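You operate a simulated robot arm through the tools that you are given. There is no shell and no other tool. Be economical: measure what you need, move in short steps, check, and stop when the job is done.

You are at the controls of a simulated robot arm. One attempt, no reset.

## Task
Press the pins of blocks 29 and 26 in to 6 mm.
Fine: 29 first; set the depth dial, lock the table at HOLD for each press and leave it locked.

The check looks at the end state, three seconds after you hand in, the way a careful person would. Anything else that was tipped, shoved, dropped, spilled or broken makes it a failure.

## Robot
A 7-joint arm with a two-finger parallel gripper, fixed in place. Base frame: the origin is at the foot of the arm, x ahead of it, y to its left, z up. Readings come in mm, degrees, newtons and seconds.
With the tool pointing down near the work surface it reaches from about 240 to 680 mm from the base axis. Its first joint turns from -66.0 to 66.0 degrees. Payload 2.4 kg.
The TCP is the grasp point between the finger pads, 30 mm short of the fingertips. In the tool frame z runs along the fingers and y along their closing line. Largest opening 94 mm; finger width 28, thickness 10; the body of the gripper, 50 by 96 mm, starts 55 mm behind the TCP.
Orientation is that of the tool frame in the base frame, as [roll, pitch, yaw] about the fixed x, y, z axes, in that order (R = Rz(yaw) Ry(pitch) Rx(roll)). With the fingers straight down and closing along the base's y, the tool's x points along the base's -x, its y along +y and its z along -z.

## Interface
- The arm moves only by the tool move_arm. Its arguments are lists of equal length, an entry for each row: "rotation": the turn, a rotation vector about the base's x, y, z in degrees, a list of three; "delta_pos": the shift along the base's x, y, z in mm, a list of three; "fingers": the finger opening in mm, from 0 to 94. In form: {"rotation": [[rx, ry, rz], ...], "delta_pos": [[x, y, z], ...], "fingers": [fingers, ...]}. A call has 1 to 12 rows; each row shifts and turns the commanded pose from where the row before left it. Each row takes 0.2 s and may step no farther than 50 mm and 8.6 degrees from the row before; otherwise, or with a gripper value out of range, the whole call is refused. Where a pose cannot be reached the arm comes as near as it can. A force on the tool above 40 N (or 10 N above the force at the start of the call, whichever is more), or a blocked arm, ends the call early, and 0.2 s more pass. Each finger travels about 153 mm/s and halts on what it meets, pressing with about 45 N; the grip force reading is that of the motor and also rises with nothing between the fingers. The clock runs only during rows and for 0.2 s after the last one: add rows that do not move to give the fingers time. The reply holds the time, the measured pose of the TCP, the force on the tool along the base axes, the opening and the grip force, in the units named above and with some noise, with the torque about the TCP (base axes, N m) and any sound that the robot's microphone picked up.
- Cameras (640 x 400 px; columns grow to the right, rows downward): "scene" is fixed at [27.3, 463.2, 1458.2]; the picture's right is [-0.85, -0.52, 0.00], its down [-0.24, 0.39, -0.89] and it looks along [0.46, -0.76, -0.46] (base axes); focal length 356 px, centre (320, 200). "wrist" rides on the gripper at [76, 14, -102] in the tool frame; the picture's right is [-0.18, 0.98, 0.00], its down [-0.75, -0.14, -0.64] and it looks along [-0.63, -0.12, 0.77] (tool axes); focal length 243 px, centre (320, 200). There is no depth. A picture from a camera that has moved, and an enlarged one, comes with that camera's place and axes in the base frame and with its lens.
- capture(camera): a new picture of that camera. It takes no simulated time.
- zoom(camera, box): a new picture of the part [left, top, right, bottom] of that camera's present view, enlarged. It takes no simulated time.
- hand_in(): hands the job in; it is judged then, once.

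Go step by step. Nothing tells you positions but the pictures and the camera data: compare them with the known pose of the tool, close in by small moves and look again before you grip or let go. The budget is 120 turns and 76 pictures, counting those below and the enlarged ones. Unless the task says otherwise, let go and move clear before handing in, and close with one line.

The tools are called after "Call:" as a command line: name --argument value ..., lists and objects as JSON in quotes. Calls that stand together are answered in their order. move_arm: Moves the arm, as the interface text tells. Its arguments: {"type":"object","properties":{"rotation":{"type":"array","items":{"type":"array","items":{"type":"number"}}},"delta_pos":{"type":"array","items":{"type":"array","items":{"type":"number"}}},"fingers":{"type":"array","items":{"type":"number"}}},"required":["rotation","delta_pos","fingers"]} The other tools are called the same way: capture (camera) takes a picture; zoom (camera, box) takes an enlarged picture of a part of a camera's view; hand_in () hands the job in.

At the start:

```text
clock: 0.0
tcp_pos: [392.5, 170.6, 1261.5]
tool_rot: [179.9, -0.1, 179.9]
contact_force: [-0.6, 0.7, 0.4]
torque: [0.0, -0.01, 0.0]
grip_width: 94.1
gripper_force: 0.1
```

scene: 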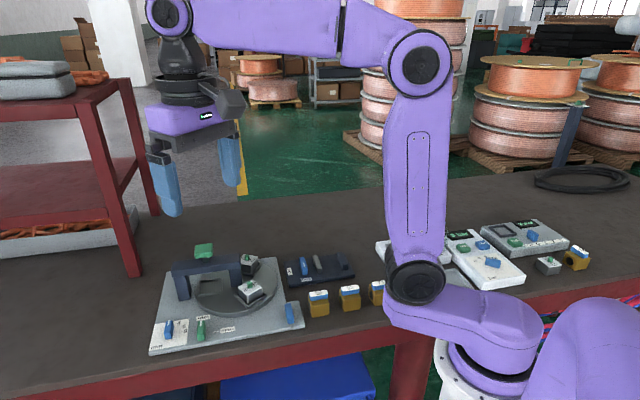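
wrist: 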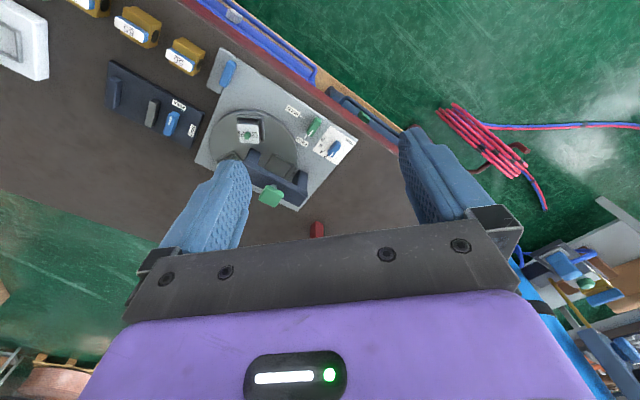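

I see a press fixture with a round table on the bench, several blocks and control panels. I'll enlarge the scene to read the labels.

Call:
zoom --camera "scene" --box '[140, 230, 310, 360]'

Call:
zoom --camera "scene" --box '[280, 240, 400, 330]'

Call:
zoom --camera "scene" --box '[370, 210, 600, 300]'

Call:
zoom --camera "wrist" --box '[60, 0, 380, 220]'

```text
3.08 times, centred on (225, 295) of scene
camera zoom: at [27.3, 463.2, 1458.2], right [-0.85, -0.52, 0.0], down [-0.24, 0.39, -0.89], along [0.46, -0.76, -0.46], focal length 1096 px, centre (612, -92)
```

zoom: 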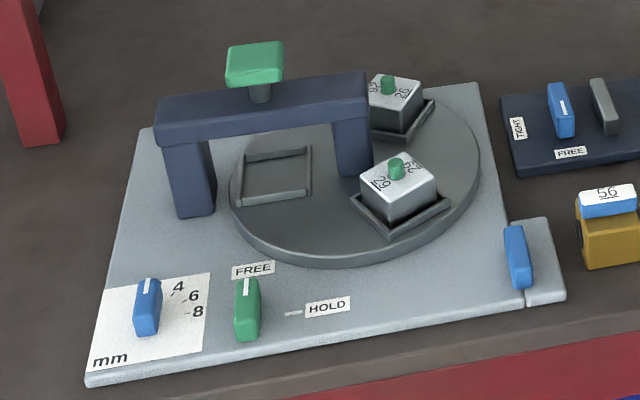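

```text
4.44 times, centred on (340, 285) of scene
camera zoom: at [27.3, 463.2, 1458.2], right [-0.85, -0.52, 0.0], down [-0.24, 0.39, -0.89], along [0.46, -0.76, -0.46], focal length 1583 px, centre (231, -178)
```

zoom: 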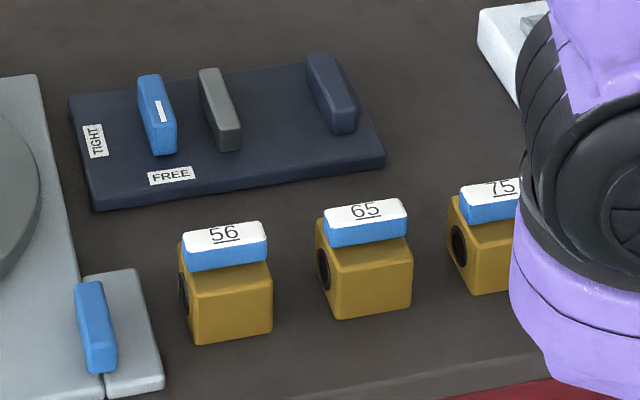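

```text
2.78 times, centred on (485, 255) of scene
camera zoom: at [27.3, 463.2, 1458.2], right [-0.85, -0.52, 0.0], down [-0.24, 0.39, -0.89], along [0.46, -0.76, -0.46], focal length 991 px, centre (-139, 47)
```

zoom: 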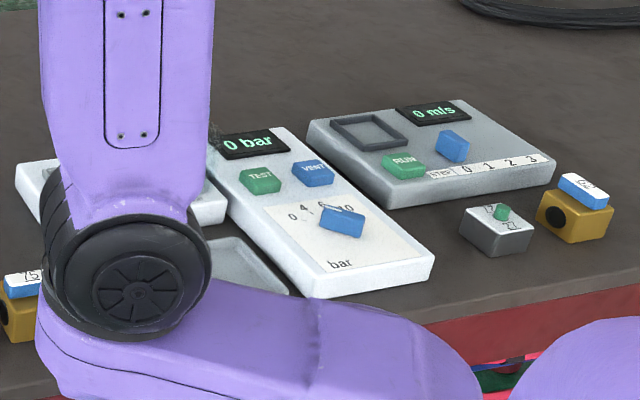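

```text
1.82 times, centred on (220, 110) of wrist
camera zoom: at [316.9, 183.7, 1364.0], right [0.18, 0.98, 0.0], down [0.75, -0.14, 0.64], along [0.63, -0.12, -0.77], focal length 441 px, centre (502, 364)
```

zoom: 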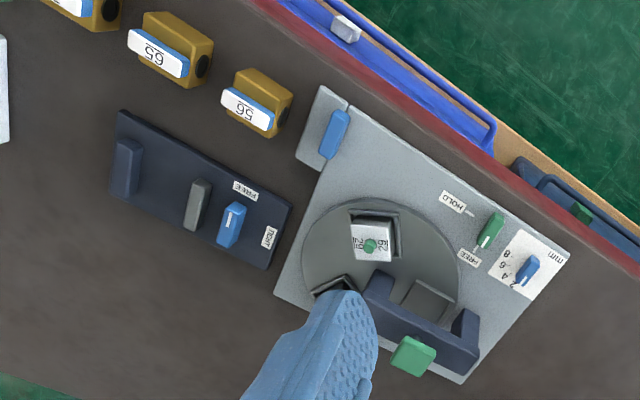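

The fixture has a bridge press with a green plunger, a turntable with nests, a depth dial (mm) and a green FREE/HOLD lock lever. The lever top triangulates to about (507, 134, 901), so I'll move above the fixture for a closer look.

Call:
move_arm --rotation '[[0, 0, 0], [0, 0, 0], [0, 0, 0], [0, 0, 0], [0, 0, 0], [0, 0, 0]]' --delta_pos '[[18, -24, -24], [18, -24, -24], [18, -24, -24], [18, -24, -24], [18, -24, -24], [18, -24, -24]]' --fingers '[94, 94, 94, 94, 94, 94]'

Call:
capture --camera "wrist"

Call:
capture --camera "scene"

```text
clock: 1.4
tcp_pos: [499.6, 25.6, 1117.7]
tool_rot: [179.9, -0.1, -179.9]
contact_force: [-0.4, -0.8, -0.7]
torque: [0.02, 0.02, 0.01]
grip_width: 94.1
gripper_force: 0.1
```

```text
69 pictures are left
camera wrist: at [424.4, 39.8, 1219.8], right [0.18, 0.98, 0.0], down [0.75, -0.14, 0.64], along [0.63, -0.12, -0.77], focal length 243 px, centre (320, 200)
```

wrist: 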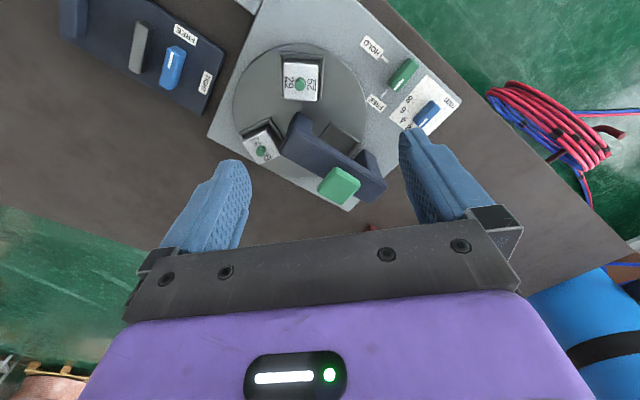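

```text
68 pictures are left
```

scene: 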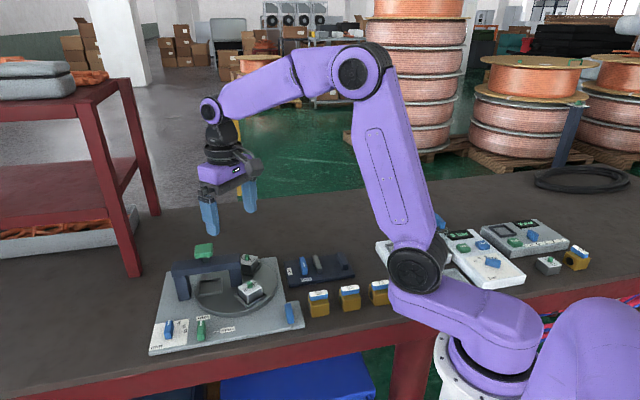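

Call:
zoom --camera "wrist" --box '[200, 0, 480, 220]'

Call:
zoom --camera "wrist" --box '[230, 40, 330, 170]'

Call:
zoom --camera "wrist" --box '[350, 20, 470, 140]'

Call:
zoom --camera "scene" --box '[225, 245, 285, 310]'

Call:
zoom --camera "scene" --box '[150, 300, 250, 355]'

```text
1.82 times, centred on (340, 110) of wrist
camera zoom: at [424.4, 39.8, 1219.8], right [0.18, 0.98, 0.0], down [0.75, -0.14, 0.64], along [0.63, -0.12, -0.77], focal length 441 px, centre (284, 364)
```

zoom: 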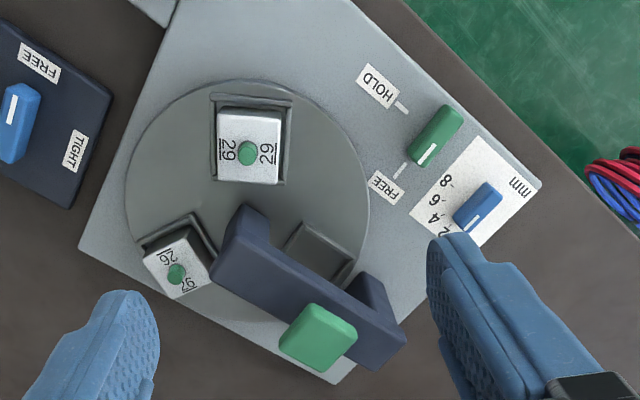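

```text
3.08 times, centred on (280, 105) of wrist
camera zoom: at [424.4, 39.8, 1219.8], right [0.18, 0.98, 0.0], down [0.75, -0.14, 0.64], along [0.63, -0.12, -0.77], focal length 746 px, centre (443, 492)
```

zoom: 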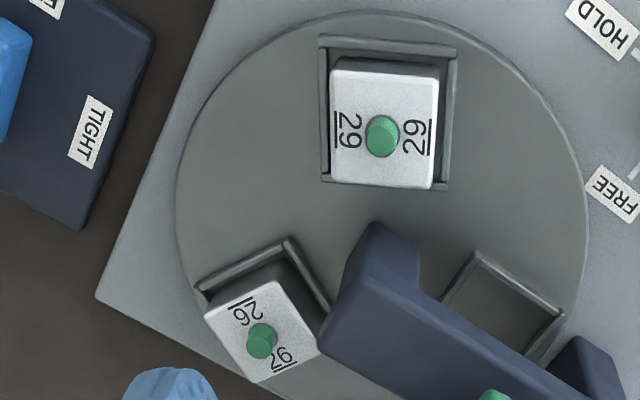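

```text
3.33 times, centred on (410, 80) of wrist
camera zoom: at [424.4, 39.8, 1219.8], right [0.18, 0.98, 0.0], down [0.75, -0.14, 0.64], along [0.63, -0.12, -0.77], focal length 809 px, centre (20, 600)
```

zoom: 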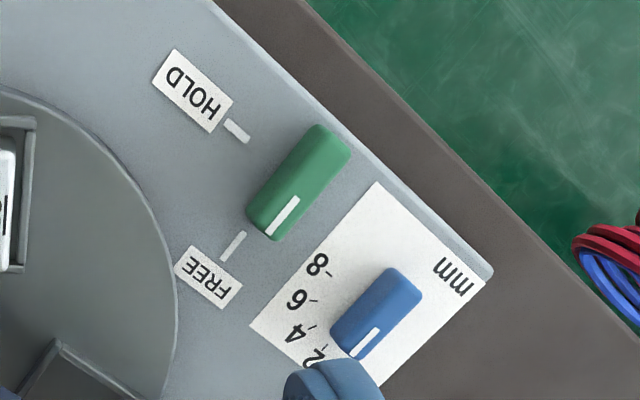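

```text
6.15 times, centred on (255, 278) of scene
camera zoom: at [27.3, 463.2, 1458.2], right [-0.85, -0.52, 0.0], down [-0.24, 0.39, -0.89], along [0.46, -0.76, -0.46], focal length 2192 px, centre (720, -277)
```

zoom: 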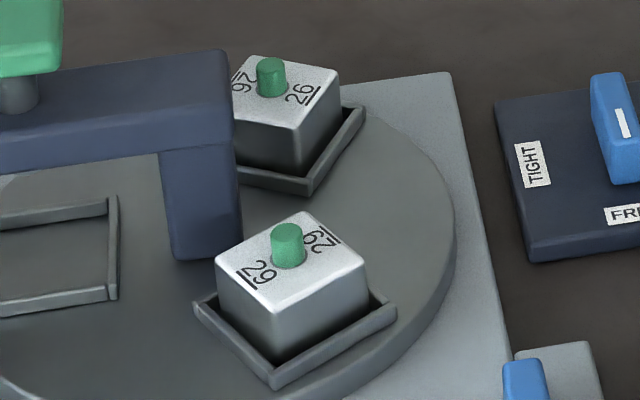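

```text
6.40 times, centred on (200, 328) of scene
camera zoom: at [27.3, 463.2, 1458.2], right [-0.85, -0.52, 0.0], down [-0.24, 0.39, -0.89], along [0.46, -0.76, -0.46], focal length 2279 px, centre (1088, -616)
```

zoom: 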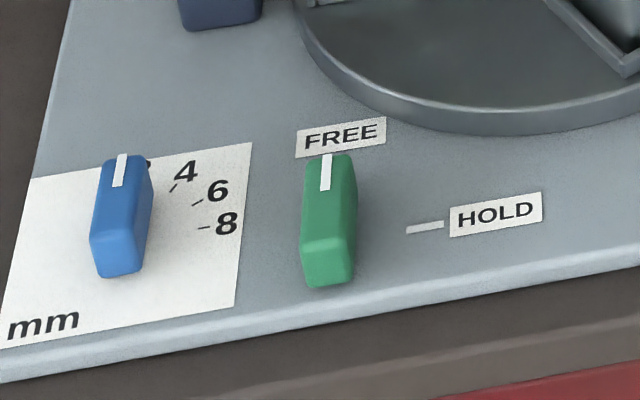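

Blocks 29 and 26 sit in nests 120° apart, with the empty nest under the ram near (590, 34). The depth dial is at 2 and the lever is at FREE. Next I take a close look at the dial and lever.

Call:
move_arm --rotation '[[0, 0, 0], [0, 0, 0], [0, 0, 0], [0, 0, 0], [0, 0, 0], [0, 0, 0]]' --delta_pos '[[0, 40, 0], [0, 40, 0], [10, 38, -25], [20, 0, -40], [20, 0, -40], [8, 0, -35]]' --fingers '[94, 94, 94, 94, 94, 94]'

Call:
capture --camera "wrist"

Call:
zoom --camera "wrist" --box '[220, 0, 440, 180]'

```text
clock: 2.8
tcp_pos: [559.5, 143.9, 974.6]
tool_rot: [-180.0, 0.1, 180.0]
contact_force: [0.0, -0.2, -0.8]
torque: [-0.02, -0.01, 0.02]
grip_width: 94.0
gripper_force: 0.1
```

```text
62 pictures are left
camera wrist: at [483.0, 158.1, 1079.0], right [0.18, 0.98, 0.0], down [0.75, -0.14, 0.64], along [0.63, -0.12, -0.77], focal length 243 px, centre (320, 200)
```

wrist: 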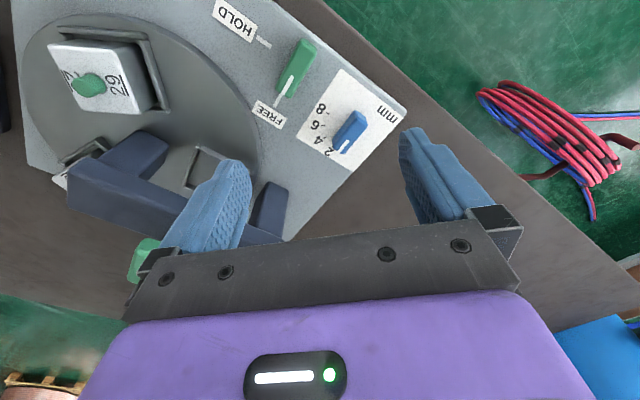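

```text
2.22 times, centred on (330, 90) of wrist
camera zoom: at [483.0, 158.1, 1079.0], right [0.18, 0.98, 0.0], down [0.75, -0.14, 0.64], along [0.63, -0.12, -0.77], focal length 539 px, centre (298, 444)
```

zoom: 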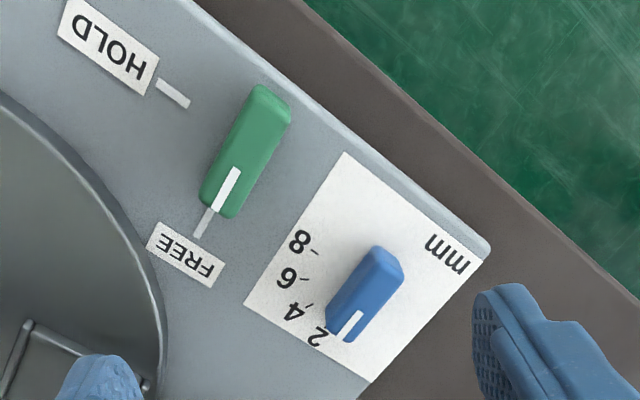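

From two views the plate top is at z≈861. The lever pivots at about (520, 133) with FREE at −45° and HOLD at −135°. The dial pivots at about (580, 167), pointing to 2 (−45°), and 6 is near −105°. I'll align the gripper over the dial.

Call:
move_arm --rotation '[[0, 0, -7.5], [0, 0, -7.5], [0, 0, -7.5], [0, 0, -7.5], [0, 0, -7.5], [0, 0, -7.5], [0, 0, 0]]' --delta_pos '[[4, 4, -5], [4, 4, -5], [4, 4, -5], [4, 4, -5], [4, 4, -5], [0, 3, 0], [0, 0, 0]]' --fingers '[94, 94, 94, 94, 94, 94, 94]'

Call:
capture --camera "wrist"

```text
clock: 4.4
tcp_pos: [579.3, 166.3, 952.8]
tool_rot: [-180.0, 0.0, 134.9]
contact_force: [0.2, -0.3, 0.5]
torque: [0.0, 0.0, 0.0]
grip_width: 94.3
gripper_force: 0.1
```

```text
60 pictures are left
camera wrist: at [535.2, 230.7, 1055.1], right [0.83, 0.56, 0.0], down [0.43, -0.63, 0.64], along [0.36, -0.53, -0.77], focal length 243 px, centre (320, 200)
```

wrist: 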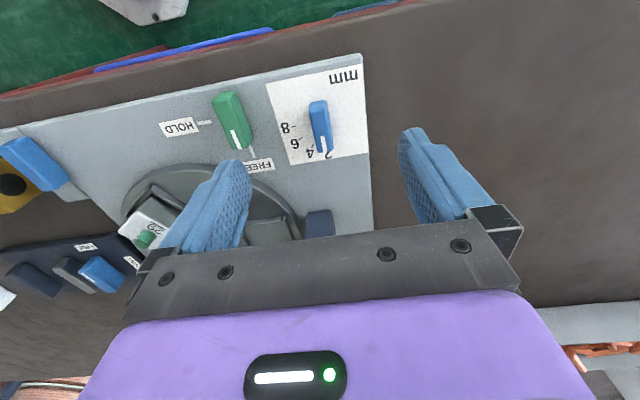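

The dial is centred and aligned under the gripper. I'll descend with the fingers at 40 mm.

Call:
move_arm --rotation '[[0, 0, 0], [0, 0, 0], [0, 0, 0], [0, 0, 0], [0, 0, 0]]' --delta_pos '[[0, 2, 0], [0, 0, 0], [0, 0, -25], [0, 0, -25], [0, 0, -5]]' --fingers '[40, 40, 40, 40, 40]'

Call:
capture --camera "wrist"

Call:
zoom --camera "scene" --box '[130, 250, 270, 360]'

```text
clock: 5.6
tcp_pos: [578.1, 169.9, 897.0]
tool_rot: [179.9, 0.0, 135.0]
contact_force: [0.0, 0.8, -0.3]
torque: [0.03, -0.01, 0.0]
grip_width: 40.0
gripper_force: 0.1
```

```text
59 pictures are left
camera wrist: at [535.3, 232.3, 999.9], right [0.82, 0.57, 0.0], down [0.43, -0.63, 0.64], along [0.36, -0.53, -0.77], focal length 243 px, centre (320, 200)
```

wrist: 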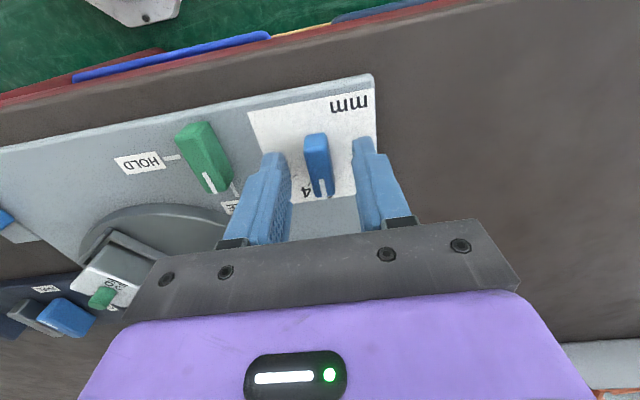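

```text
3.64 times, centred on (200, 305) of scene
camera zoom: at [27.3, 463.2, 1458.2], right [-0.85, -0.52, 0.0], down [-0.24, 0.39, -0.89], along [0.46, -0.76, -0.46], focal length 1295 px, centre (756, -182)
```

zoom: 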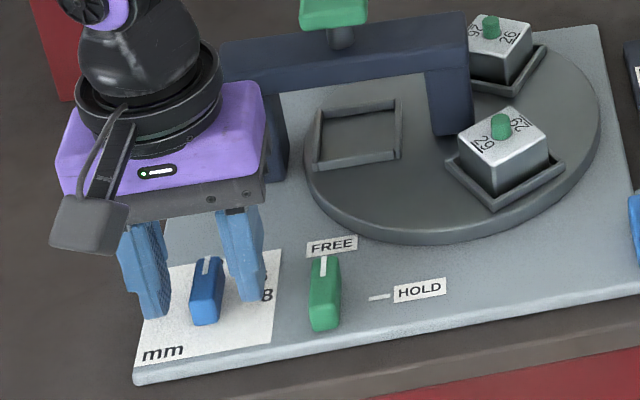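

The dial sits between the fingers, so I'll close on it.

Call:
move_arm --rotation '[[0, 0, 0], [0, 0, 0], [0, 0, 0]]' --delta_pos '[[0, 0, 0], [0, 0, 0], [0, 0, 0]]' --fingers '[20, 5, 5]'

Call:
capture --camera "wrist"

```text
clock: 6.4
tcp_pos: [578.9, 168.1, 896.6]
tool_rot: [179.9, 0.0, 135.0]
contact_force: [0.0, -0.8, -2.5]
torque: [-0.09, -0.1, -0.01]
grip_width: 13.6
gripper_force: 45.4
```

```text
57 pictures are left
camera wrist: at [535.2, 232.2, 1000.0], right [0.82, 0.57, 0.0], down [0.43, -0.63, 0.64], along [0.36, -0.53, -0.77], focal length 243 px, centre (320, 200)
```

wrist: 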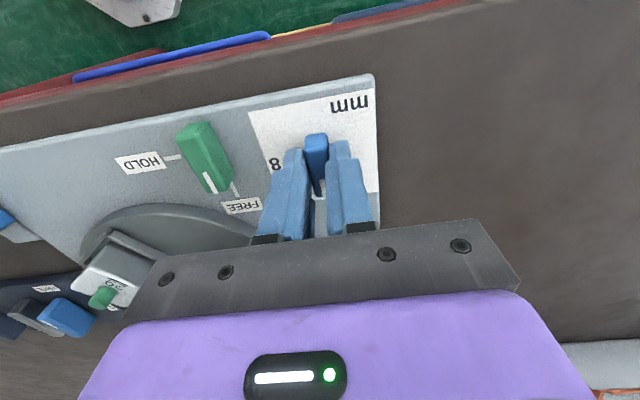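

The dial is gripped at 13.6 mm wide. I'll turn it clockwise in small steps, watching the torque and any clicks.

Call:
move_arm --rotation '[[0, 0, -6], [0, 0, -6], [0, 0, -6], [0, 0, -6], [0, 0, -6], [0, 0, 0]]' --delta_pos '[[0, 0, 0], [0, 0, 0], [0, 0, 0], [0, 0, 0], [0, 0, 0], [0, 0, 0]]' --fingers '[5, 5, 5, 5, 5, 5]'

```text
clock: 7.8
tcp_pos: [579.1, 169.2, 897.0]
tool_rot: [179.9, 0.0, 105.0]
contact_force: [9.6, 3.3, -6.5]
torque: [0.14, -0.11, 0.04]
grip_width: 13.6
gripper_force: 45.0
```

Call:
move_arm --rotation '[[0, 0, -6], [0, 0, -6], [0, 0, -6], [0, 0, -6], [0, 0, -6], [0, 0, 0]]' --delta_pos '[[1, 0.5, 0], [0, 0, 0], [0, 0, 0], [0, 0, 0], [0, 0, 0], [0, 0, 0]]' --fingers '[5, 5, 5, 5, 5, 5]'

Call:
zoom --camera "wrist" --box '[200, 80, 440, 240]'

Call:
zoom --camera "scene" --box '[130, 290, 230, 360]'

```text
clock: 9.2
tcp_pos: [580.4, 168.5, 897.4]
tool_rot: [179.9, 0.0, 74.9]
contact_force: [17.1, 4.2, -8.9]
torque: [-1.21, 0.12, 0.05]
grip_width: 13.4
gripper_force: 45.0
```

```text
2.50 times, centred on (320, 160) of wrist
camera zoom: at [614.3, 238.6, 1000.1], right [0.9, -0.43, 0.0], down [-0.33, -0.69, 0.64], along [-0.28, -0.58, -0.77], focal length 606 px, centre (320, 300)
```

zoom: 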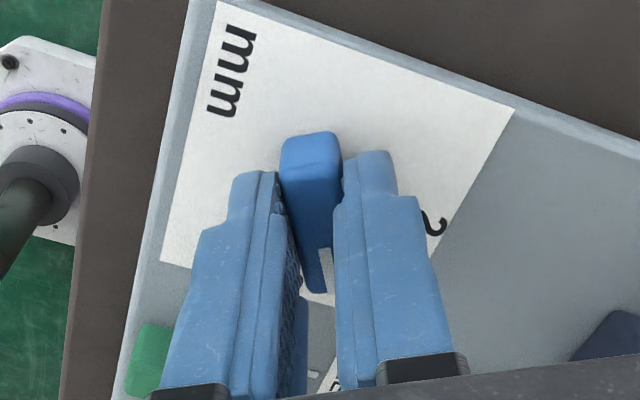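

```text
5.71 times, centred on (180, 325) of scene
camera zoom: at [27.9, 463.4, 1458.1], right [-0.85, -0.52, 0.0], down [-0.24, 0.39, -0.89], along [0.46, -0.76, -0.46], focal length 2035 px, centre (1120, -514)
```

zoom: 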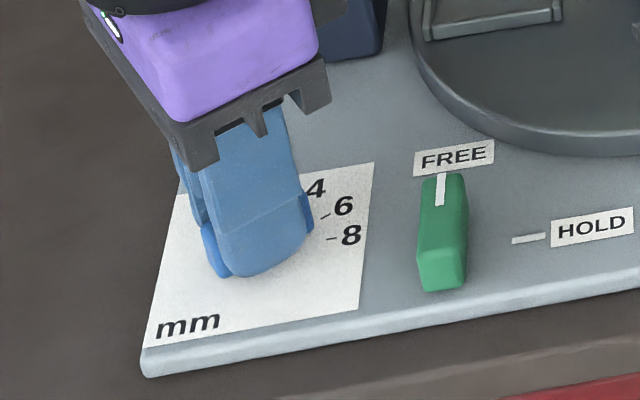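

The dial has turned about 60°. I'll open, rise and check the pointer against the 6 tick.

Call:
move_arm --rotation '[[0, 0, 0], [0, 0, 0], [0, 0, 0], [0, 0, 0]]' --delta_pos '[[0, 0, 0], [0, 0, 0], [0, 0, 40], [0, 0, 40]]' --fingers '[30, 50, 60, 90]'

Call:
zoom --camera "wrist" --box '[200, 40, 440, 200]'

Call:
zoom --camera "scene" --box '[130, 290, 230, 360]'

```text
clock: 10.2
tcp_pos: [577.9, 169.3, 978.4]
tool_rot: [180.0, -0.1, 75.0]
contact_force: [0.2, -0.1, -0.4]
torque: [0.01, 0.0, 0.0]
grip_width: 89.9
gripper_force: 0.0
```

```text
2.50 times, centred on (320, 120) of wrist
camera zoom: at [613.6, 239.0, 1080.9], right [0.9, -0.43, 0.0], down [-0.33, -0.69, 0.64], along [-0.28, -0.58, -0.77], focal length 606 px, centre (320, 400)
```

zoom: 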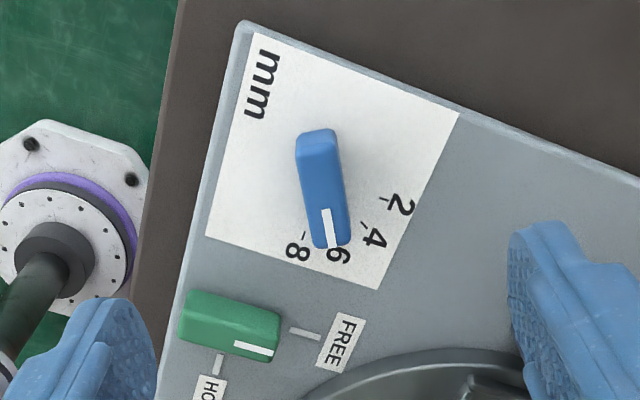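

```text
5.71 times, centred on (180, 325) of scene
camera zoom: at [27.3, 463.2, 1458.2], right [-0.85, -0.52, 0.0], down [-0.24, 0.39, -0.89], along [0.46, -0.76, -0.46], focal length 2035 px, centre (1120, -514)
```

zoom: 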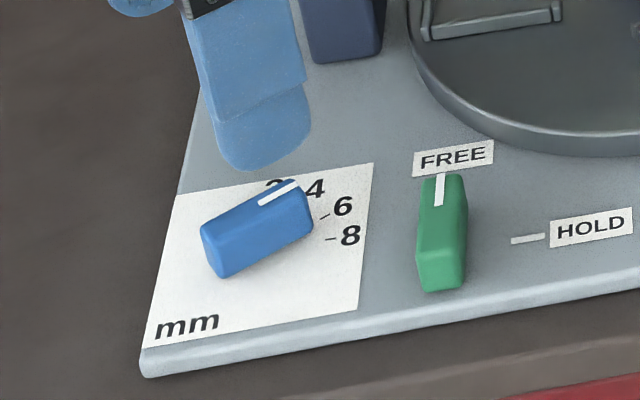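

Call:
zoom --camera "wrist" --box '[300, 85, 370, 150]'

```text
6.15 times, centred on (335, 118) of wrist
camera zoom: at [613.6, 239.0, 1080.9], right [0.9, -0.43, 0.0], down [-0.33, -0.69, 0.64], along [-0.28, -0.58, -0.77], focal length 1493 px, centre (228, 708)
```

zoom: 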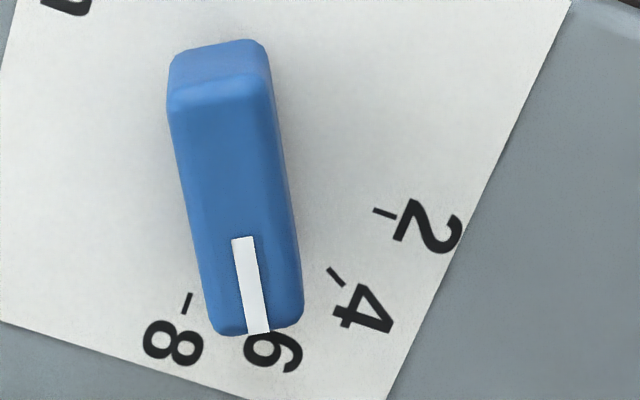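

The dial is on 6: the pointer axis measures about −105°. Next I'll turn the table clockwise by pushing the nest wall of 26, so I rise over the bridge, close the fingers and go round to the far side of nest 26.

Call:
move_arm --rotation '[[0, 0, 8.04], [0, 0, 8.04], [0, 0, 8.04], [0, 0, 8.04], [0, 0, 8.04], [0, 0, 8.04], [0, 0, 8.04], [0, 0, 8.04], [0, 0, 8.04], [0, 0, 8.04], [0, 0, 8.04], [0, 0, 8.04]]' --delta_pos '[[0, 0, 41], [0, 0, 41], [4.2, -23.4, 0], [4.2, -23.4, 0], [4.2, -23.4, 0], [4.2, -23.4, 0], [4.2, -23.4, 0], [4.2, -23.4, 0], [4.2, -23.4, 0], [4.2, -23.4, 0], [4.2, -23.4, 0], [4.2, -23.4, 0]]' --fingers '[90, 60, 30, 0, 0, 0, 0, 0, 0, 0, 0, 0]'

Call:
move_arm --rotation '[[0, 0, 8.04], [0, 0, 8.04], [0, 0, 8.04], [0, 0, 0]]' --delta_pos '[[0, 0, -30], [0, 0, -30], [0, 0, -30], [0, 0, 0]]' --fingers '[0, 0, 0, 0]'

Call:
capture --camera "wrist"

Call:
zoom --camera "scene" --box '[140, 200, 310, 320]'

```text
clock: 12.8
tcp_pos: [621.7, -63.5, 1058.9]
tool_rot: [-180.0, 0.0, 171.6]
contact_force: [-0.2, -0.3, 0.4]
torque: [0.04, 0.01, -0.03]
grip_width: 0.0
gripper_force: 32.6
```

```text
clock: 13.8
tcp_pos: [621.9, -64.4, 967.8]
tool_rot: [-179.9, 0.0, -164.4]
contact_force: [-0.1, -1.0, 0.3]
torque: [-0.02, 0.01, 0.0]
grip_width: 0.0
gripper_force: 32.5
```

```text
51 pictures are left
camera wrist: at [544.9, -71.8, 1071.3], right [-0.09, 1.0, 0.0], down [0.76, 0.07, 0.64], along [0.64, 0.06, -0.77], focal length 243 px, centre (320, 200)
```

wrist: 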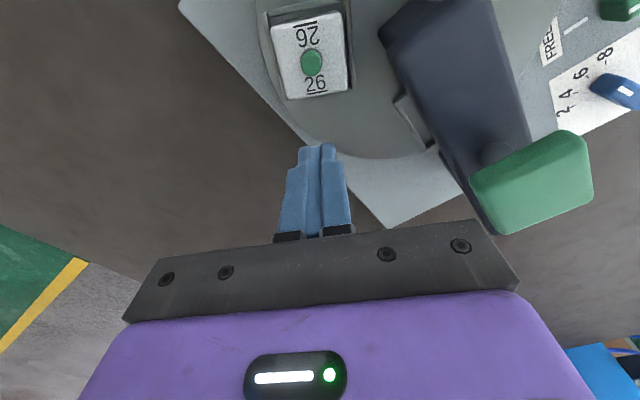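

```text
3.33 times, centred on (225, 260) of scene
camera zoom: at [27.3, 463.2, 1458.2], right [-0.85, -0.52, 0.0], down [-0.24, 0.39, -0.89], along [0.46, -0.76, -0.46], focal length 1187 px, centre (637, 0)
```

zoom: 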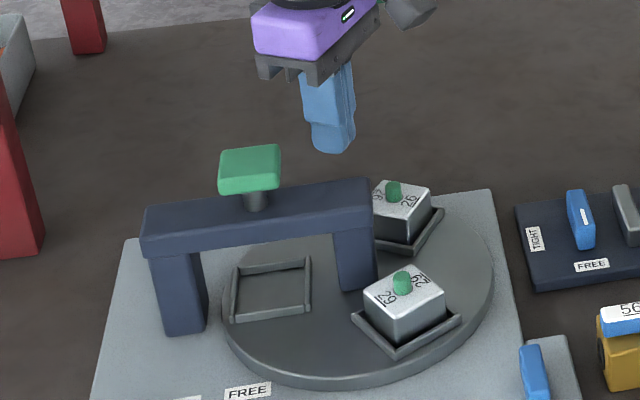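

Refining: the table centre is about (557, −12), the nests are at 165° (29), 285° (26) and 45° (empty), and the ram is at about (602, 31). I'll shift slightly outward and lower the fingertips behind nest 26.

Call:
move_arm --rotation '[[0, 0, 0], [0, 0, 0], [0, 0, 0], [0, 0, 0]]' --delta_pos '[[1.8, -6.8, -20], [0, 0, -20], [0, 0, -20], [0, 0, 0]]' --fingers '[0, 0, 0, 0]'

Call:
capture --camera "wrist"

Call:
zoom --camera "scene" --box '[190, 230, 290, 310]'

```text
clock: 14.8
tcp_pos: [623.3, -71.6, 908.7]
tool_rot: [180.0, 0.0, -164.4]
contact_force: [-0.2, 0.1, 0.0]
torque: [0.02, -0.05, 0.01]
grip_width: 0.0
gripper_force: 33.0
```

```text
49 pictures are left
camera wrist: at [546.9, -78.8, 1011.9], right [-0.09, 1.0, 0.0], down [0.76, 0.07, 0.64], along [0.64, 0.06, -0.77], focal length 243 px, centre (320, 200)
```

wrist: 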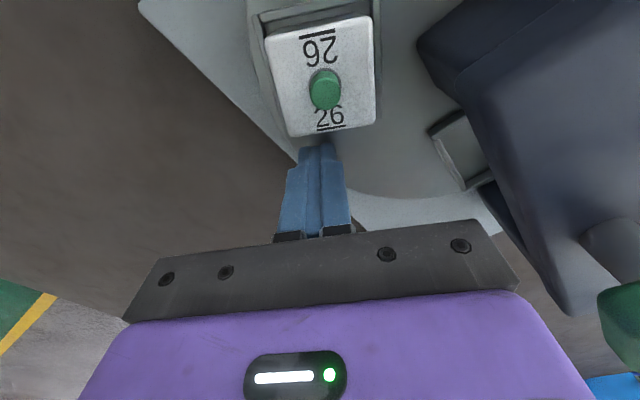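

```text
5.00 times, centred on (240, 270) of scene
camera zoom: at [27.3, 463.2, 1458.2], right [-0.85, -0.52, 0.0], down [-0.24, 0.39, -0.89], along [0.46, -0.76, -0.46], focal length 1781 px, centre (720, -150)
```

zoom: 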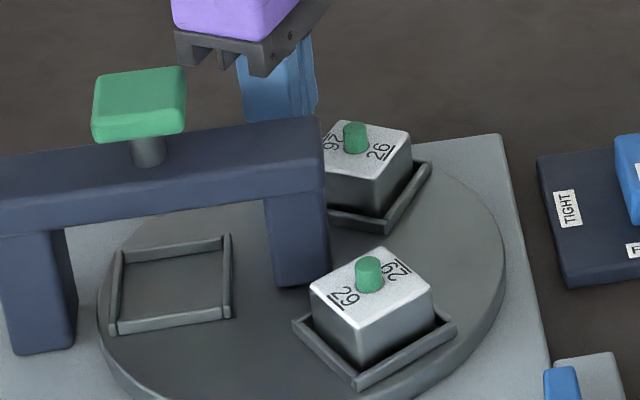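

Call:
move_arm --rotation '[[0, 0, 0], [0, 0, 0], [0, 0, 0]]' --delta_pos '[[0, 0, -3], [0, 0, -2], [0, 0, 0]]' --fingers '[0, 0, 0]'

Call:
zoom --camera "wrist" --box '[240, 0, 400, 220]'

```text
clock: 15.6
tcp_pos: [624.2, -70.7, 903.9]
tool_rot: [-180.0, 0.0, -164.4]
contact_force: [0.1, -0.5, -0.6]
torque: [0.02, 0.03, -0.02]
grip_width: 0.1
gripper_force: 33.4
```

```text
1.82 times, centred on (320, 110) of wrist
camera zoom: at [546.9, -78.4, 1007.1], right [-0.09, 1.0, 0.0], down [0.76, 0.07, 0.64], along [0.64, 0.06, -0.77], focal length 441 px, centre (320, 364)
```

zoom: 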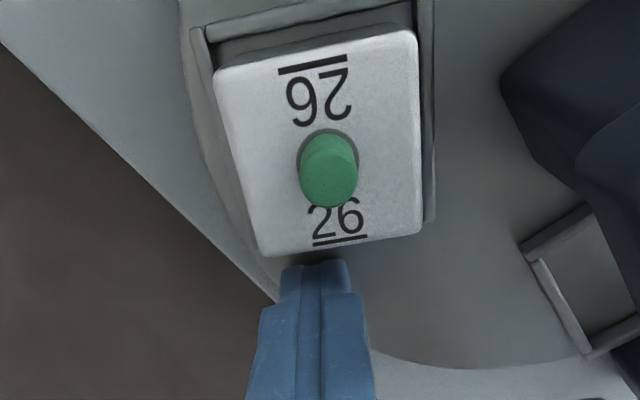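

Call:
move_arm --rotation '[[0, 0, 0], [0, 0, 0], [0, 0, 0]]' --delta_pos '[[-3.9, -1, 0], [-3.9, -1, 0], [0, 0, 0]]' --fingers '[0, 0, 0]'

Call:
move_arm --rotation '[[0, 0, 0], [0, 0, 0], [0, 0, 0]]' --delta_pos '[[-1.9, -0.5, 0], [-1.9, -0.5, 0], [0, 0, 0]]' --fingers '[0, 0, 0]'

Call:
zoom --camera "wrist" --box '[240, 0, 400, 220]'

```text
clock: 16.4
tcp_pos: [615.9, -72.9, 903.9]
tool_rot: [-180.0, 0.0, -164.4]
contact_force: [1.0, 0.4, 0.8]
torque: [0.02, -0.04, -0.03]
grip_width: 0.2
gripper_force: 33.0
```

```text
clock: 17.2
tcp_pos: [612.8, -74.6, 904.5]
tool_rot: [180.0, 0.0, -164.5]
contact_force: [0.9, -0.7, -0.4]
torque: [0.0, -0.02, 0.0]
grip_width: 0.1
gripper_force: 32.7
```

```text
1.82 times, centred on (320, 110) of wrist
camera zoom: at [535.0, -81.5, 1006.8], right [-0.09, 1.0, 0.0], down [0.76, 0.07, 0.64], along [0.64, 0.06, -0.77], focal length 441 px, centre (320, 364)
```

zoom: 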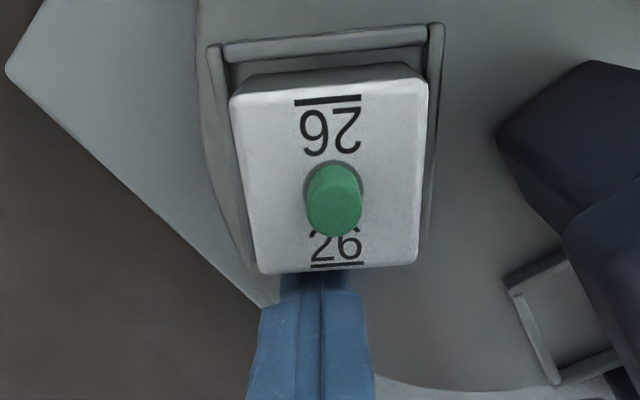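

Call:
move_arm --rotation '[[0, 0, -5], [0, 0, -5], [0, 0, -5], [0, 0, 0]]' --delta_pos '[[-5.7, -4.7, 0], [-6.0, -4.1, 0], [-6.4, -3.6, 0], [0, 0, 0]]' --fingers '[0, 0, 0, 0]'

Call:
capture --camera "wrist"

Call:
zoom --camera "scene" --box '[190, 230, 290, 310]'

```text
clock: 18.2
tcp_pos: [593.2, -85.3, 904.0]
tool_rot: [-180.0, 0.0, -179.4]
contact_force: [0.8, 0.1, 0.3]
torque: [-0.01, 0.01, -0.02]
grip_width: 0.0
gripper_force: 32.8
```

```text
45 pictures are left
camera wrist: at [517.9, -73.4, 1007.1], right [0.17, 0.98, 0.0], down [0.75, -0.13, 0.64], along [0.63, -0.11, -0.77], focal length 243 px, centre (320, 200)
```

wrist: 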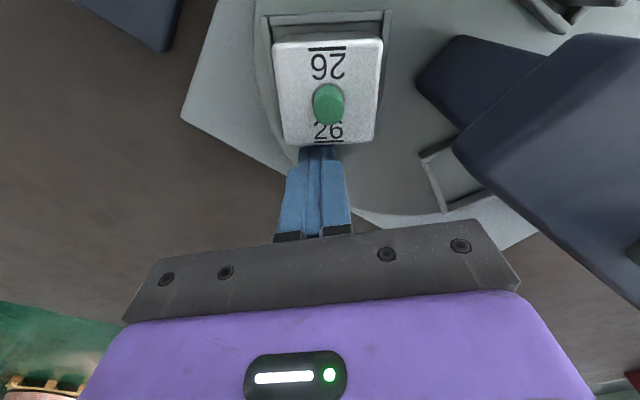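

```text
5.00 times, centred on (240, 270) of scene
camera zoom: at [27.3, 463.2, 1458.2], right [-0.85, -0.52, 0.0], down [-0.24, 0.39, -0.89], along [0.46, -0.76, -0.46], focal length 1781 px, centre (720, -150)
```

zoom: 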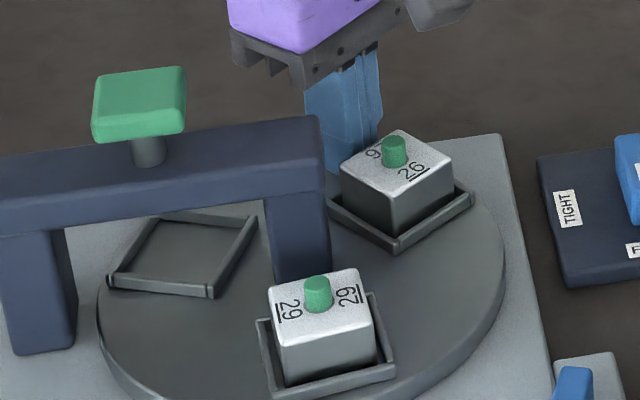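

The table turns easily with its nest. I'll continue the arc about the centre.

Call:
move_arm --rotation '[[0, 0, -5], [0, 0, -5], [0, 0, -5], [0, 0, -5], [0, 0, -5], [0, 0, -5], [0, 0, -5], [0, 0, -5], [0, 0, -5], [0, 0, -5], [0, 0, -5], [0, 0, -5]]' --delta_pos '[[-6.5, -2.9, 0], [-6.8, -2.3, 0], [-6.9, -1.7, 0], [-7.1, -1.1, 0], [-7.1, -0.5, 0], [-7.2, 0.2, 0], [-7.1, 0.7, 0], [-7, 1.4, 0], [-6.9, 2, 0], [-6.7, 2.6, 0], [-6.4, 3.2, 0], [-6.1, 3.7, 0]]' --fingers '[0, 0, 0, 0, 0, 0, 0, 0, 0, 0, 0, 0]'

Call:
capture --camera "wrist"

Call:
zoom --camera "scene" --box '[160, 230, 310, 350]'

```text
clock: 20.8
tcp_pos: [511.5, -81.0, 903.4]
tool_rot: [179.9, 0.0, 120.5]
contact_force: [0.7, 0.7, 0.0]
torque: [0.01, 0.01, -0.03]
grip_width: 0.0
gripper_force: 32.5
```

```text
43 pictures are left
camera wrist: at [486.5, -9.3, 1007.0], right [0.94, 0.34, 0.0], down [0.26, -0.72, 0.64], along [0.22, -0.6, -0.77], focal length 243 px, centre (320, 200)
```

wrist: 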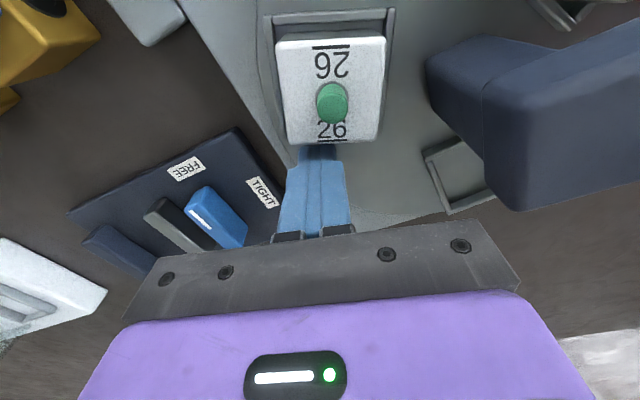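

```text
3.33 times, centred on (235, 290) of scene
camera zoom: at [27.3, 463.2, 1458.2], right [-0.85, -0.52, 0.0], down [-0.24, 0.39, -0.89], along [0.46, -0.76, -0.46], focal length 1187 px, centre (603, -100)
```

zoom: 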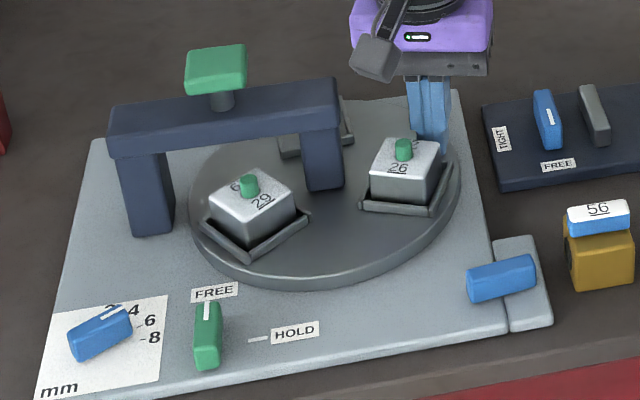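

The table turns with the nest, and the side handle turns along with it. Pin 26 is at about 204° and needs to reach 165°, so I'll push another 35°.

Call:
move_arm --rotation '[[0, 0, -5], [0, 0, -5], [0, 0, -5], [0, 0, -5], [0, 0, -5], [0, 0, -5], [0, 0, -5], [0, 0, 0]]' --delta_pos '[[-5.8, 4.2, 0], [-5.5, 4.8, 0], [-5, 5.1, 0], [-4.5, 5.6, 0], [-4.1, 6, 0], [-3.5, 6.3, 0], [-2.9, 6.5, 0], [0, 0, 0]]' --fingers '[0, 0, 0, 0, 0, 0, 0, 0]'

Call:
capture --camera "wrist"

Call:
zoom --camera "scene" --box '[160, 230, 310, 350]'

```text
clock: 22.6
tcp_pos: [479.5, -43.4, 905.0]
tool_rot: [179.9, 0.0, 85.6]
contact_force: [-0.7, 0.0, -0.4]
torque: [0.04, -0.02, 0.03]
grip_width: 0.0
gripper_force: 32.6
```

```text
41 pictures are left
camera wrist: at [501.0, 31.3, 1006.9], right [0.97, -0.26, 0.0], down [-0.2, -0.74, 0.64], along [-0.17, -0.62, -0.77], focal length 243 px, centre (320, 200)
```

wrist: 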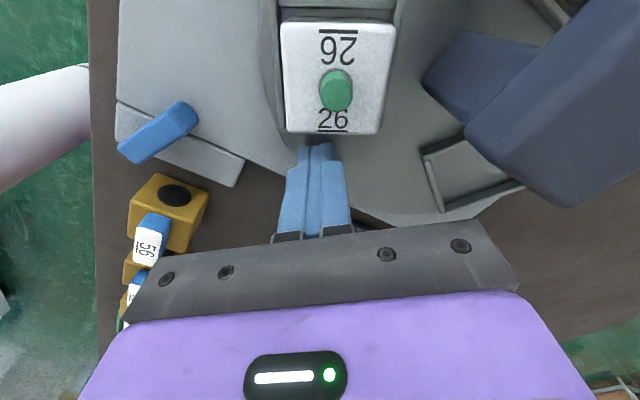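

```text
3.33 times, centred on (235, 290) of scene
camera zoom: at [27.3, 463.2, 1458.2], right [-0.85, -0.52, 0.0], down [-0.24, 0.39, -0.89], along [0.46, -0.76, -0.46], focal length 1187 px, centre (603, -100)
```

zoom: 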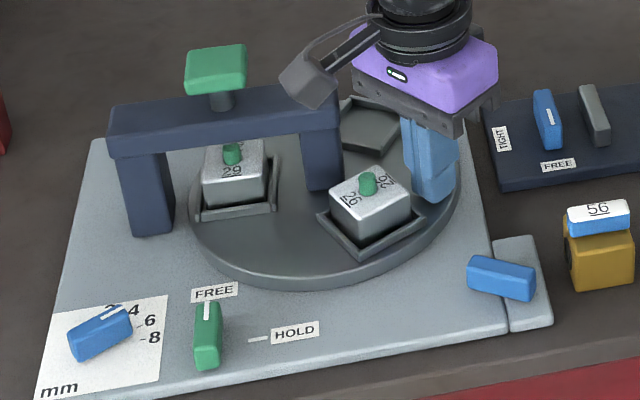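

Call:
zoom --camera "scene" --box '[190, 230, 290, 310]'

```text
5.00 times, centred on (240, 270) of scene
camera zoom: at [27.3, 463.2, 1458.2], right [-0.85, -0.52, 0.0], down [-0.24, 0.39, -0.89], along [0.46, -0.76, -0.46], focal length 1781 px, centre (720, -150)
```

zoom: 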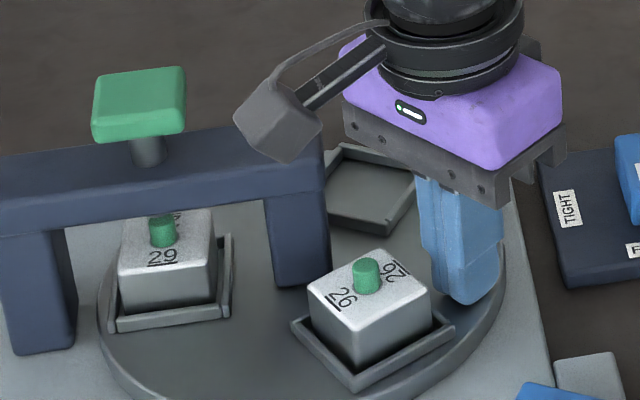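

The table now overlays its initial index positions to within about 0.5 mm, and pin 29 lines up under the ram. I'll back off, rise, and go over to the lock lever.

Call:
move_arm --rotation '[[0, 0, 0], [0, 0, 0], [0, 0, 0], [0, 0, 0], [0, 0, 7], [0, 0, 7], [0, 0, 7], [0, 0, 7], [0, 0, 7], [0, 0, 7], [0, 0, 7.4], [0, 0, 0]]' --delta_pos '[[-1.5, -5, 0], [-1.5, -5, 0], [0, 0, 45], [0, 0, 45], [6, 25, 0], [6, 26, 0], [6, 27, 0], [6, 27, 0], [6, 27, 0], [6, 27, 0], [9, 27.5, 0], [0, 0, -40]]' --fingers '[0, 0, 0, 0, 20, 40, 50, 50, 50, 50, 50, 50]'

Call:
capture --camera "wrist"

```text
clock: 25.2
tcp_pos: [523.1, 133.1, 954.1]
tool_rot: [-179.9, 0.0, 135.1]
contact_force: [0.0, -0.1, -0.3]
torque: [-0.01, 0.01, -0.02]
grip_width: 49.9
gripper_force: 0.1
```

```text
38 pictures are left
camera wrist: at [479.9, 197.4, 1057.9], right [0.82, 0.57, 0.0], down [0.43, -0.63, 0.64], along [0.36, -0.53, -0.77], focal length 243 px, centre (320, 200)
```

wrist: 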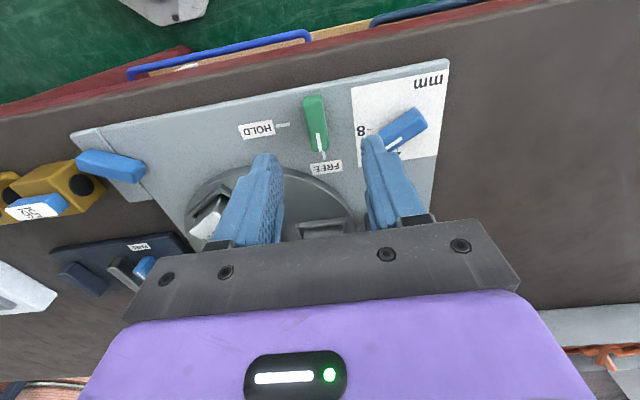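

Call:
move_arm --rotation '[[0, 0, 0], [0, 0, 0], [0, 0, 0], [0, 0, 0], [0, 0, 0], [0, 0, 0]]' --delta_pos '[[-1.5, 1, 0], [0, 0, -25], [0, 0, -25], [0, 0, -7], [0, 0, 0], [0, 0, 0]]' --fingers '[34, 34, 34, 34, 5, 5]'

Call:
capture --camera "wrist"

```text
clock: 26.6
tcp_pos: [520.3, 132.8, 896.3]
tool_rot: [-179.8, -0.1, 135.1]
contact_force: [-7.5, -4.3, 3.0]
torque: [0.1, 0.13, -0.02]
grip_width: 14.7
gripper_force: 45.2
```

```text
37 pictures are left
camera wrist: at [477.2, 197.4, 999.3], right [0.83, 0.56, 0.0], down [0.43, -0.63, 0.64], along [0.36, -0.53, -0.77], focal length 243 px, centre (320, 200)
```

wrist: 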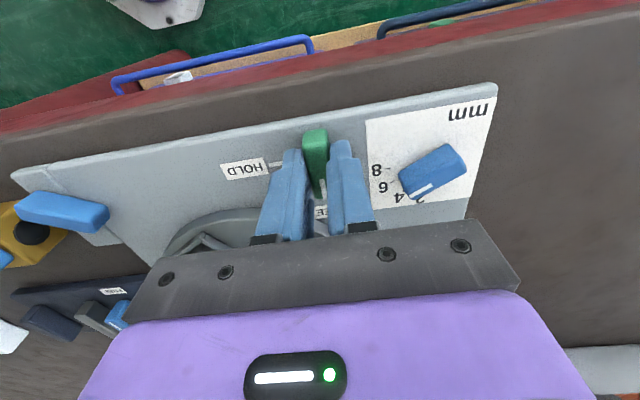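

The lever is gripped. I'll turn it 90° clockwise to HOLD.

Call:
move_arm --rotation '[[0, 0, -7.5], [0, 0, -7.5], [0, 0, -7.5], [0, 0, -7.5], [0, 0, -7.5], [0, 0, -7.5], [0, 0, 0]]' --delta_pos '[[-1, -1, 0], [0, 0, 0], [0, 0, 0], [0, 0, 0], [0, 0, 0], [0, 0, 0], [0, 0, 0]]' --fingers '[5, 5, 5, 5, 5, 5, 5]'

```text
clock: 28.2
tcp_pos: [520.8, 134.4, 896.6]
tool_rot: [179.9, 0.0, 89.9]
contact_force: [15.3, 11.5, -32.2]
torque: [0.05, -0.17, 0.06]
grip_width: 14.7
gripper_force: 45.2
```

Call:
move_arm --rotation '[[0, 0, 0], [0, 0, 0], [0, 0, 0], [0, 0, 0]]' --delta_pos '[[0, 0, 0], [0, 0, 0], [0, 0, 0], [0, 0, 0]]' --fingers '[30, 30, 5, 5]'

Call:
zoom --camera "scene" --box '[140, 270, 260, 360]'

```text
clock: 29.2
tcp_pos: [521.5, 132.1, 897.0]
tool_rot: [179.8, 0.0, 90.0]
contact_force: [6.3, -1.7, 2.3]
torque: [-0.33, -0.01, 0.01]
grip_width: 14.7
gripper_force: 44.9
```

```text
4.44 times, centred on (200, 315) of scene
camera zoom: at [27.4, 463.1, 1458.2], right [-0.85, -0.52, 0.0], down [-0.24, 0.39, -0.89], along [0.46, -0.76, -0.46], focal length 1583 px, centre (853, -311)
```

zoom: 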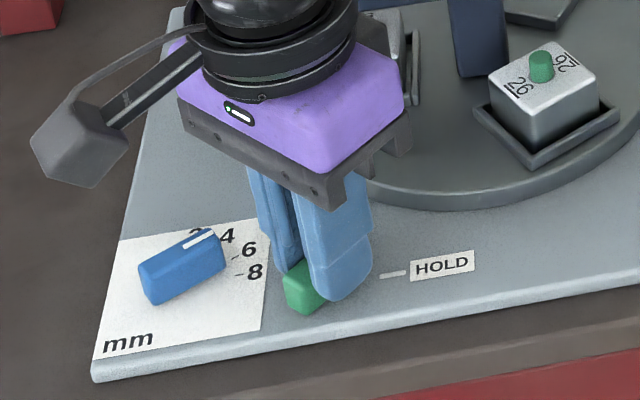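

Call:
move_arm --rotation '[[0, 0, -7.5], [0, 0, -7.5], [0, 0, -7.5], [0, 0, -7.5], [0, 0, -7.5], [0, 0, -7.5], [0, 0, 0]]' --delta_pos '[[1, 0, 0], [0, 0, 0], [0, 0, 0], [0, 0, 0], [0, 0, 0], [0, 0, 0], [0, 0, 0]]' --fingers '[5, 5, 5, 5, 5, 5, 5]'

```text
clock: 30.8
tcp_pos: [521.2, 132.2, 897.7]
tool_rot: [-180.0, 0.0, 44.9]
contact_force: [7.8, -10.7, 8.0]
torque: [-0.95, 0.5, 0.09]
grip_width: 14.9
gripper_force: 45.3
```

The full 90° is commanded. I'll release, rise and look.

Call:
move_arm --rotation '[[0, 0, 0], [0, 0, 0], [0, 0, 0], [0, 0, 0]]' --delta_pos '[[0, 0, 0], [0, 0, 0], [0, 0, 45], [0, 0, 45]]' --fingers '[30, 34, 34, 34]'

Call:
zoom --camera "wrist" --box '[180, 30, 440, 190]'

Call:
zoom --camera "scene" --box '[140, 230, 320, 360]'

```text
clock: 31.8
tcp_pos: [520.7, 132.3, 987.7]
tool_rot: [-180.0, -0.1, 45.1]
contact_force: [0.8, 0.3, 1.0]
torque: [0.02, 0.01, 0.01]
grip_width: 33.6
gripper_force: 0.0
```

```text
2.46 times, centred on (310, 110) of wrist
camera zoom: at [585.7, 176.3, 1090.5], right [0.57, -0.82, 0.0], down [-0.63, -0.43, 0.64], along [-0.53, -0.36, -0.77], focal length 597 px, centre (345, 422)
```

zoom: 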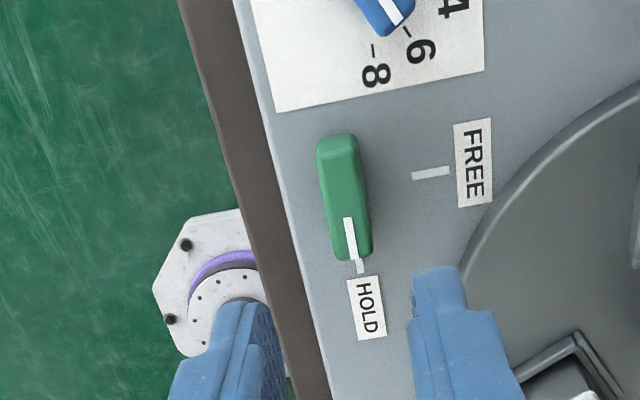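

```text
3.08 times, centred on (230, 295) of scene
camera zoom: at [27.3, 463.2, 1458.2], right [-0.85, -0.52, 0.0], down [-0.24, 0.39, -0.89], along [0.46, -0.76, -0.46], focal length 1096 px, centre (597, -92)
```

zoom: 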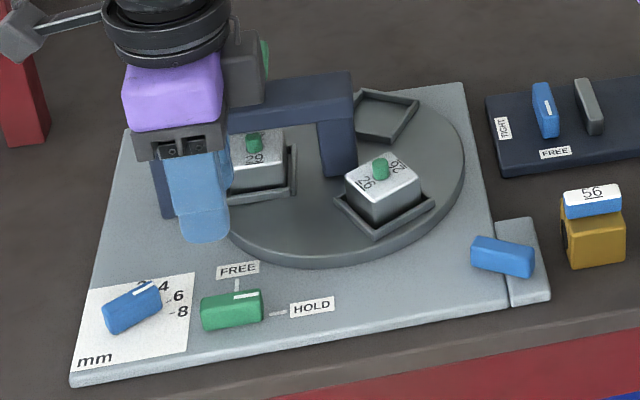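

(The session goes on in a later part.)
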